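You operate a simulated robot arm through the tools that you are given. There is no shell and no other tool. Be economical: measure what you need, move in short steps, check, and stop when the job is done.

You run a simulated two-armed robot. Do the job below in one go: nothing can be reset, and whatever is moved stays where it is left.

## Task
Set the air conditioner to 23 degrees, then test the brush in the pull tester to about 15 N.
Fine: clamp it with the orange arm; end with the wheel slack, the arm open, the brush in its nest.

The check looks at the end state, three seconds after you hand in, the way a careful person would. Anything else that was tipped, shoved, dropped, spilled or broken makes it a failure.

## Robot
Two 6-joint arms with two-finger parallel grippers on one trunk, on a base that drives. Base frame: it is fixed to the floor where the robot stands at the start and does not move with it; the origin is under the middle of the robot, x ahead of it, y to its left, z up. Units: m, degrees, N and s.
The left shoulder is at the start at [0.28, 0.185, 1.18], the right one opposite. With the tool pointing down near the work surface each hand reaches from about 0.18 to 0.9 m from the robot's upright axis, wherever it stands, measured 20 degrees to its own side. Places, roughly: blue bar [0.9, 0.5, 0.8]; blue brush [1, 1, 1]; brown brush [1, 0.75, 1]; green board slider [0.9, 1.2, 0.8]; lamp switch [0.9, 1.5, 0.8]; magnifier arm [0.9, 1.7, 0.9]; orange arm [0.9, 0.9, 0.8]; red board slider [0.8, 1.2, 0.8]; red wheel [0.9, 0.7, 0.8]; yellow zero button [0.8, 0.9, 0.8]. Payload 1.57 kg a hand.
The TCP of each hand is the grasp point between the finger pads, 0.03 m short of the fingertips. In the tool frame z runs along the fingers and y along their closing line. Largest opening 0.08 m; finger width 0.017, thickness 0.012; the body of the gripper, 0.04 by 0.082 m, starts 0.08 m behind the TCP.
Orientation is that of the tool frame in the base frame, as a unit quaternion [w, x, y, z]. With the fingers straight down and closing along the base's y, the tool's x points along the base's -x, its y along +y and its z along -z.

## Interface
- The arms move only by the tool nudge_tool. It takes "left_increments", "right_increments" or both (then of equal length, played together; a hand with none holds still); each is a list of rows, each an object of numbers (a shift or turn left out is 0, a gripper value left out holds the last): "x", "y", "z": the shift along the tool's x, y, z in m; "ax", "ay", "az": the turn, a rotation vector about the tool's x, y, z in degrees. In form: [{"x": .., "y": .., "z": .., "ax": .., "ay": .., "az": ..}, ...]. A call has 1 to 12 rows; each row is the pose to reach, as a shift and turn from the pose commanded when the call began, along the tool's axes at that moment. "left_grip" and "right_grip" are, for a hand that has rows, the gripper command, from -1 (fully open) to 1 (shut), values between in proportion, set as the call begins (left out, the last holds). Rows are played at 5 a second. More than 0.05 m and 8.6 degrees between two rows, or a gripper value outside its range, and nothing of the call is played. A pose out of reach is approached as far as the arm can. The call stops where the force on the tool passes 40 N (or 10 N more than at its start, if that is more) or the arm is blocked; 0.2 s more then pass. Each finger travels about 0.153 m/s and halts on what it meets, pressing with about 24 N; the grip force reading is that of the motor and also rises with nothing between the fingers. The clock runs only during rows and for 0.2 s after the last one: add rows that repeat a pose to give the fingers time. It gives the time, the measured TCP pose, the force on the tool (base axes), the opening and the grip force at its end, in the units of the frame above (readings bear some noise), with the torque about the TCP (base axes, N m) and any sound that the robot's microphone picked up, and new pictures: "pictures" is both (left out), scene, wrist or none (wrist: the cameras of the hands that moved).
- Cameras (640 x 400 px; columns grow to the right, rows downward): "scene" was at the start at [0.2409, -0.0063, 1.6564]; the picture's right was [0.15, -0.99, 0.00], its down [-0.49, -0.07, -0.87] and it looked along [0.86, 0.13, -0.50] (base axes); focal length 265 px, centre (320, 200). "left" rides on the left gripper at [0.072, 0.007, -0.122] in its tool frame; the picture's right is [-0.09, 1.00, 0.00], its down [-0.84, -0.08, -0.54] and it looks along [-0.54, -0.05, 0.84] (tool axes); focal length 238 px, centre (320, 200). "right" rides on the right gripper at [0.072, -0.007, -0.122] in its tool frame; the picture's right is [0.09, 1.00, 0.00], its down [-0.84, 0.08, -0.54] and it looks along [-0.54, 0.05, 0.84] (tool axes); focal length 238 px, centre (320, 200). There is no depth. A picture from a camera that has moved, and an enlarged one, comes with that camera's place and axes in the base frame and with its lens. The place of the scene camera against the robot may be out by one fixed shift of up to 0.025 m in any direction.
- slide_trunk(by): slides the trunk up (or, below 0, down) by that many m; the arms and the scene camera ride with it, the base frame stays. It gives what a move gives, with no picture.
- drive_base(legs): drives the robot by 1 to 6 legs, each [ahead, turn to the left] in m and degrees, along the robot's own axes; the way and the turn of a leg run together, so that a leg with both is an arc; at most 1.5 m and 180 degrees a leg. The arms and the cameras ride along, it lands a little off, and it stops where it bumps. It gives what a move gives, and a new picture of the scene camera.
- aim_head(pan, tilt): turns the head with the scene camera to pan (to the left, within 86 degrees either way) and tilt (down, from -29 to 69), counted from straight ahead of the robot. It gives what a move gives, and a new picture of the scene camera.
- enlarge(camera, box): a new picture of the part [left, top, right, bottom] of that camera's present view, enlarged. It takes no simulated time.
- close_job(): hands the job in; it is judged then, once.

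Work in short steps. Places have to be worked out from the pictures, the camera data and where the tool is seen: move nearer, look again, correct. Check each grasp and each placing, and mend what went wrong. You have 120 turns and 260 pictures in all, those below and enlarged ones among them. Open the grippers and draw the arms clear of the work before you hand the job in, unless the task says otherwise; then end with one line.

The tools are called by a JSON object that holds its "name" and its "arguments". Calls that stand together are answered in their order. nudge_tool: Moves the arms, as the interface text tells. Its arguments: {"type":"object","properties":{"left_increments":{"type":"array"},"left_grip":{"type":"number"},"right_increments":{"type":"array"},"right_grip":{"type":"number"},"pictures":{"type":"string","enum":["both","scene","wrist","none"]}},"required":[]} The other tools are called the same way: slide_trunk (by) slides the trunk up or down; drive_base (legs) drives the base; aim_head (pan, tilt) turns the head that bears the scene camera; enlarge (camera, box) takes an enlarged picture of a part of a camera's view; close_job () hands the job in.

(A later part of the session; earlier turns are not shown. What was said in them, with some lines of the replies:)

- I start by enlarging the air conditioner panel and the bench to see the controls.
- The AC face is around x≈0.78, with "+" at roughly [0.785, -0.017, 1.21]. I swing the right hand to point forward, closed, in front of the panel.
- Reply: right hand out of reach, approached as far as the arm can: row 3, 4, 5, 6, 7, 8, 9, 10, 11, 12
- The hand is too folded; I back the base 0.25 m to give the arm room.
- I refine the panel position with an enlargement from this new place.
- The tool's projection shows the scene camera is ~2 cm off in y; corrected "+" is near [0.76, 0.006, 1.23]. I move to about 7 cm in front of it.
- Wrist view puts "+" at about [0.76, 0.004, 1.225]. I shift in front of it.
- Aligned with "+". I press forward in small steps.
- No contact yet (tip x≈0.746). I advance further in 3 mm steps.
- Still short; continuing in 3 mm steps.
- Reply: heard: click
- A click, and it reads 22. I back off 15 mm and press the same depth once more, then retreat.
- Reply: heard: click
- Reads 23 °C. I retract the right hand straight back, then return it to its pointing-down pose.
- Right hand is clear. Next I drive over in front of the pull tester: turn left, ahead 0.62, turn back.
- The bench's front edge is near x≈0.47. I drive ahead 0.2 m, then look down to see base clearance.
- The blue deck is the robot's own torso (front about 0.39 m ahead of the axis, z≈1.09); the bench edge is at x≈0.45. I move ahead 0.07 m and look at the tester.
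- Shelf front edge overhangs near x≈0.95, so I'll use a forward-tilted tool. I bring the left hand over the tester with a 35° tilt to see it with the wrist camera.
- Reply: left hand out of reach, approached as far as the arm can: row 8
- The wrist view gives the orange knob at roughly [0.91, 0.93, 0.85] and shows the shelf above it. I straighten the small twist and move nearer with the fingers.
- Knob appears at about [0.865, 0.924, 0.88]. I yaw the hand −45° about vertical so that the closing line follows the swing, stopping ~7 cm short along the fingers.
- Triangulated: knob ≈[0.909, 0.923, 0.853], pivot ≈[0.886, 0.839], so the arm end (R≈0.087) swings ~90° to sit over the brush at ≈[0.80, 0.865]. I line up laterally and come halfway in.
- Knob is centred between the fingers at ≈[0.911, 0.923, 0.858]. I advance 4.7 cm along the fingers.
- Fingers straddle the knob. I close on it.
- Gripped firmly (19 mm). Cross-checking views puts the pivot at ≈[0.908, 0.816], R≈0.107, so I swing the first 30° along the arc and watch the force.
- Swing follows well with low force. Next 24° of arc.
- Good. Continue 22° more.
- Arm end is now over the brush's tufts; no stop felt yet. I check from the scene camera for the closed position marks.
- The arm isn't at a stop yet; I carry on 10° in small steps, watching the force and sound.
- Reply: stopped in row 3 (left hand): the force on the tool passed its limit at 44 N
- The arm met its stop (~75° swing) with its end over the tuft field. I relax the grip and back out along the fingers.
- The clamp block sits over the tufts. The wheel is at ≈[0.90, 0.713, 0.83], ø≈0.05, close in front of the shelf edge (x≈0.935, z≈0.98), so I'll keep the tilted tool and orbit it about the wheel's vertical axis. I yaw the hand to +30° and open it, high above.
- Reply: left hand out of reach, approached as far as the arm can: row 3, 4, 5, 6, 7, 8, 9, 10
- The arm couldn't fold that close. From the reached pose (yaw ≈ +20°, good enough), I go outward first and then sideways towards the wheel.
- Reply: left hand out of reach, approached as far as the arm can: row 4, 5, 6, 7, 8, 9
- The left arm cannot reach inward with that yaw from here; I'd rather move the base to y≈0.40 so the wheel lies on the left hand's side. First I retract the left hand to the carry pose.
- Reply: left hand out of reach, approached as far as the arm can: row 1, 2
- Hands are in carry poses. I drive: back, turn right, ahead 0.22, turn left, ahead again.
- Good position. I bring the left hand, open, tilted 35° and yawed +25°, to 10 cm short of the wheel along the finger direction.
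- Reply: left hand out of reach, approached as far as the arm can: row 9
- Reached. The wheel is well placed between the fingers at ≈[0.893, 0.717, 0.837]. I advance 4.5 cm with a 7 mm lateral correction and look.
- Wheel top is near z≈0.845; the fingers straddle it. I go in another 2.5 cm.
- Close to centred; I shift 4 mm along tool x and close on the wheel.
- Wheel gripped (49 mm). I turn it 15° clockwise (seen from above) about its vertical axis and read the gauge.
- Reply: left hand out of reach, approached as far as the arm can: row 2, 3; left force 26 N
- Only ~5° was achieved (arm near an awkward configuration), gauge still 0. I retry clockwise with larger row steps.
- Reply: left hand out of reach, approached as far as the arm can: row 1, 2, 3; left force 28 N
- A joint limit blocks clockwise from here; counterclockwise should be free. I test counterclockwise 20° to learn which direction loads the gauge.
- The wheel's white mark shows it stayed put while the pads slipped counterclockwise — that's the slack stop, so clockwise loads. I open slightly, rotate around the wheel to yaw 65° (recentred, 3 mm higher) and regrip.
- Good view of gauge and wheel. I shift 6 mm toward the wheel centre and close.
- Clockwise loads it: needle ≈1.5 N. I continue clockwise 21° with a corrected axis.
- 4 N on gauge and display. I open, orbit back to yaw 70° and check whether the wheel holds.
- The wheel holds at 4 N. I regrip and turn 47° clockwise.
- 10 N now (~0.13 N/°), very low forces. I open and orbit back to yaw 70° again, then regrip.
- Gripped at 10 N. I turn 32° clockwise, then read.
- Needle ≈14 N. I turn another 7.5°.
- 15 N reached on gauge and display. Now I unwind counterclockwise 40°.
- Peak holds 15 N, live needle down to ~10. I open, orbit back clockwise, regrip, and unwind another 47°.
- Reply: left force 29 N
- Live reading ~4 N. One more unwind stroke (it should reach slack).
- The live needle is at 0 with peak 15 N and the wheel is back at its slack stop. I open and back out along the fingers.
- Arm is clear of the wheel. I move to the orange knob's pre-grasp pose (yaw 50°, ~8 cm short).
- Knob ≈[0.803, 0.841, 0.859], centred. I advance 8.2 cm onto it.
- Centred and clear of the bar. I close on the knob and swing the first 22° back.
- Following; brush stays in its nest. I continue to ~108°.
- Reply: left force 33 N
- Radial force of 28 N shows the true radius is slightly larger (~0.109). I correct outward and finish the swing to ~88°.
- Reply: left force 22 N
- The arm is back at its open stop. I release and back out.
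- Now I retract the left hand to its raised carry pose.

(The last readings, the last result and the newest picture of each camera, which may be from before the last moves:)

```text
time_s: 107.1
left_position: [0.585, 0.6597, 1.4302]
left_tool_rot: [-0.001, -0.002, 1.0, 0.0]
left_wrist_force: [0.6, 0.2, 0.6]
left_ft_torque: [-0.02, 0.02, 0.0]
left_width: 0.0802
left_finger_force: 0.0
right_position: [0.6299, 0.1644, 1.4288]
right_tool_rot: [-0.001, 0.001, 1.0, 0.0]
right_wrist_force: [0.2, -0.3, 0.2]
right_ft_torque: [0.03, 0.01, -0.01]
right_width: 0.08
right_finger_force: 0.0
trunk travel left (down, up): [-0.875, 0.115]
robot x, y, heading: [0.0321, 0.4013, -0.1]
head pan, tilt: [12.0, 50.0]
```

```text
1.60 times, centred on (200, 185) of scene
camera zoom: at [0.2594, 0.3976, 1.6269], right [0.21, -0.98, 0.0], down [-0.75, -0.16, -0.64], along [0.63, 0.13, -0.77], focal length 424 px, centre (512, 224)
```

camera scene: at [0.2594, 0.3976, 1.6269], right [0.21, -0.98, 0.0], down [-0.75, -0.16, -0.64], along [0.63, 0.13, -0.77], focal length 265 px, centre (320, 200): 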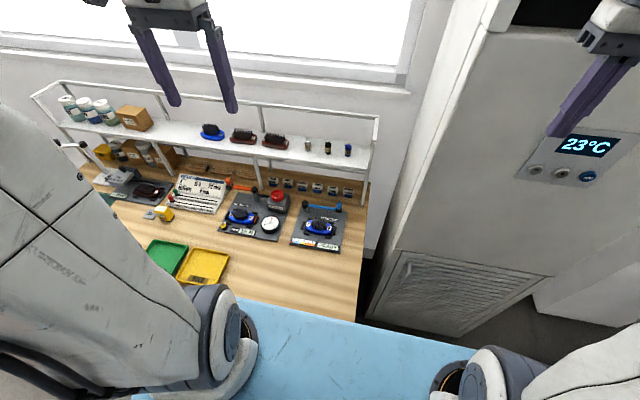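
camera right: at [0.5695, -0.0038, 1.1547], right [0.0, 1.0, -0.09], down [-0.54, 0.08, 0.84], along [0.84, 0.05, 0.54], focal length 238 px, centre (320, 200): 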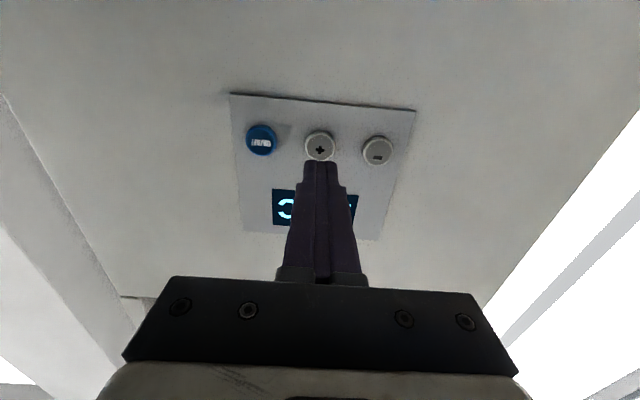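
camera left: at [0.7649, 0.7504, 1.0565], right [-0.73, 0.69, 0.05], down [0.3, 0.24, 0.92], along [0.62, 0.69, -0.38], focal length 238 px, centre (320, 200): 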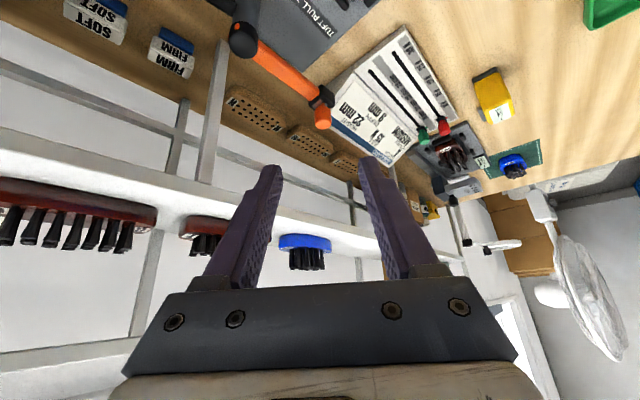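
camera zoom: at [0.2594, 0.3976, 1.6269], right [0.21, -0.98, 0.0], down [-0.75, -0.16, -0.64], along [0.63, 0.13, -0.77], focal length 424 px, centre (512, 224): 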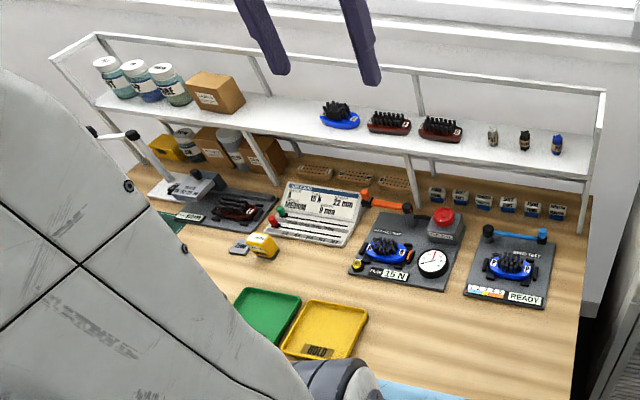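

Everything looks right; I double-check the live needle is at exactly zero.

{"name": "enlarge", "arguments": {"camera": "scene", "box": [256, 180, 304, 240]}}

{"name": "enlarge", "arguments": {"camera": "scene", "box": [258, 210, 282, 236]}}

```text
6.67 times, centred on (280, 210) of scene
camera zoom: at [0.2594, 0.3976, 1.6269], right [0.21, -0.98, 0.0], down [-0.75, -0.16, -0.64], along [0.63, 0.13, -0.77], focal length 1768 px, centre (587, 133)
```

zoom: 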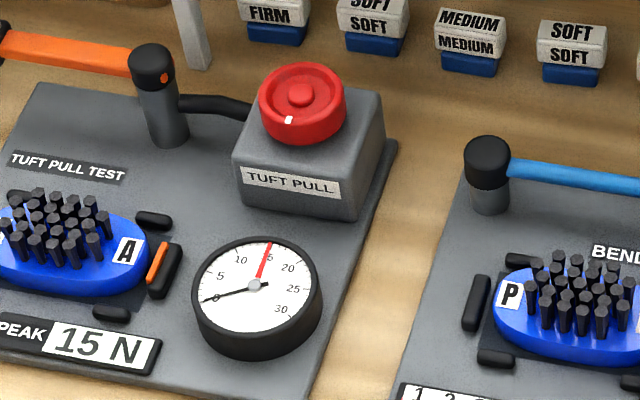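

```text
15.38 times, centred on (270, 223) of scene
camera zoom: at [0.2594, 0.3976, 1.6269], right [0.21, -0.98, 0.0], down [-0.75, -0.16, -0.64], along [0.63, 0.13, -0.77], focal length 4081 px, centre (1089, -154)
```

zoom: 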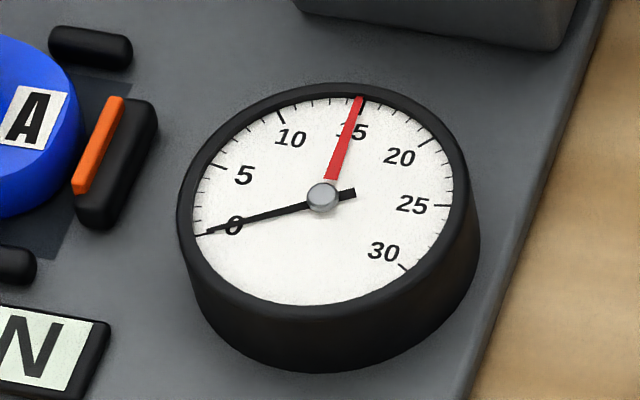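

The live needle is at 0, the peak hand and display read 15 N, and the wheel mark is back where it started. The arm is open, brush A is in its nest, and the AC reads 23 °C, so I hand in.

{"name": "close_job", "arguments": {}}

```text
The job is handed in.
```

The air conditioner is set to 23 °C. The brush was clamped with the orange arm and pulled to a 15 N peak; the wheel is slack, the arm is open and the brush is in its nest.
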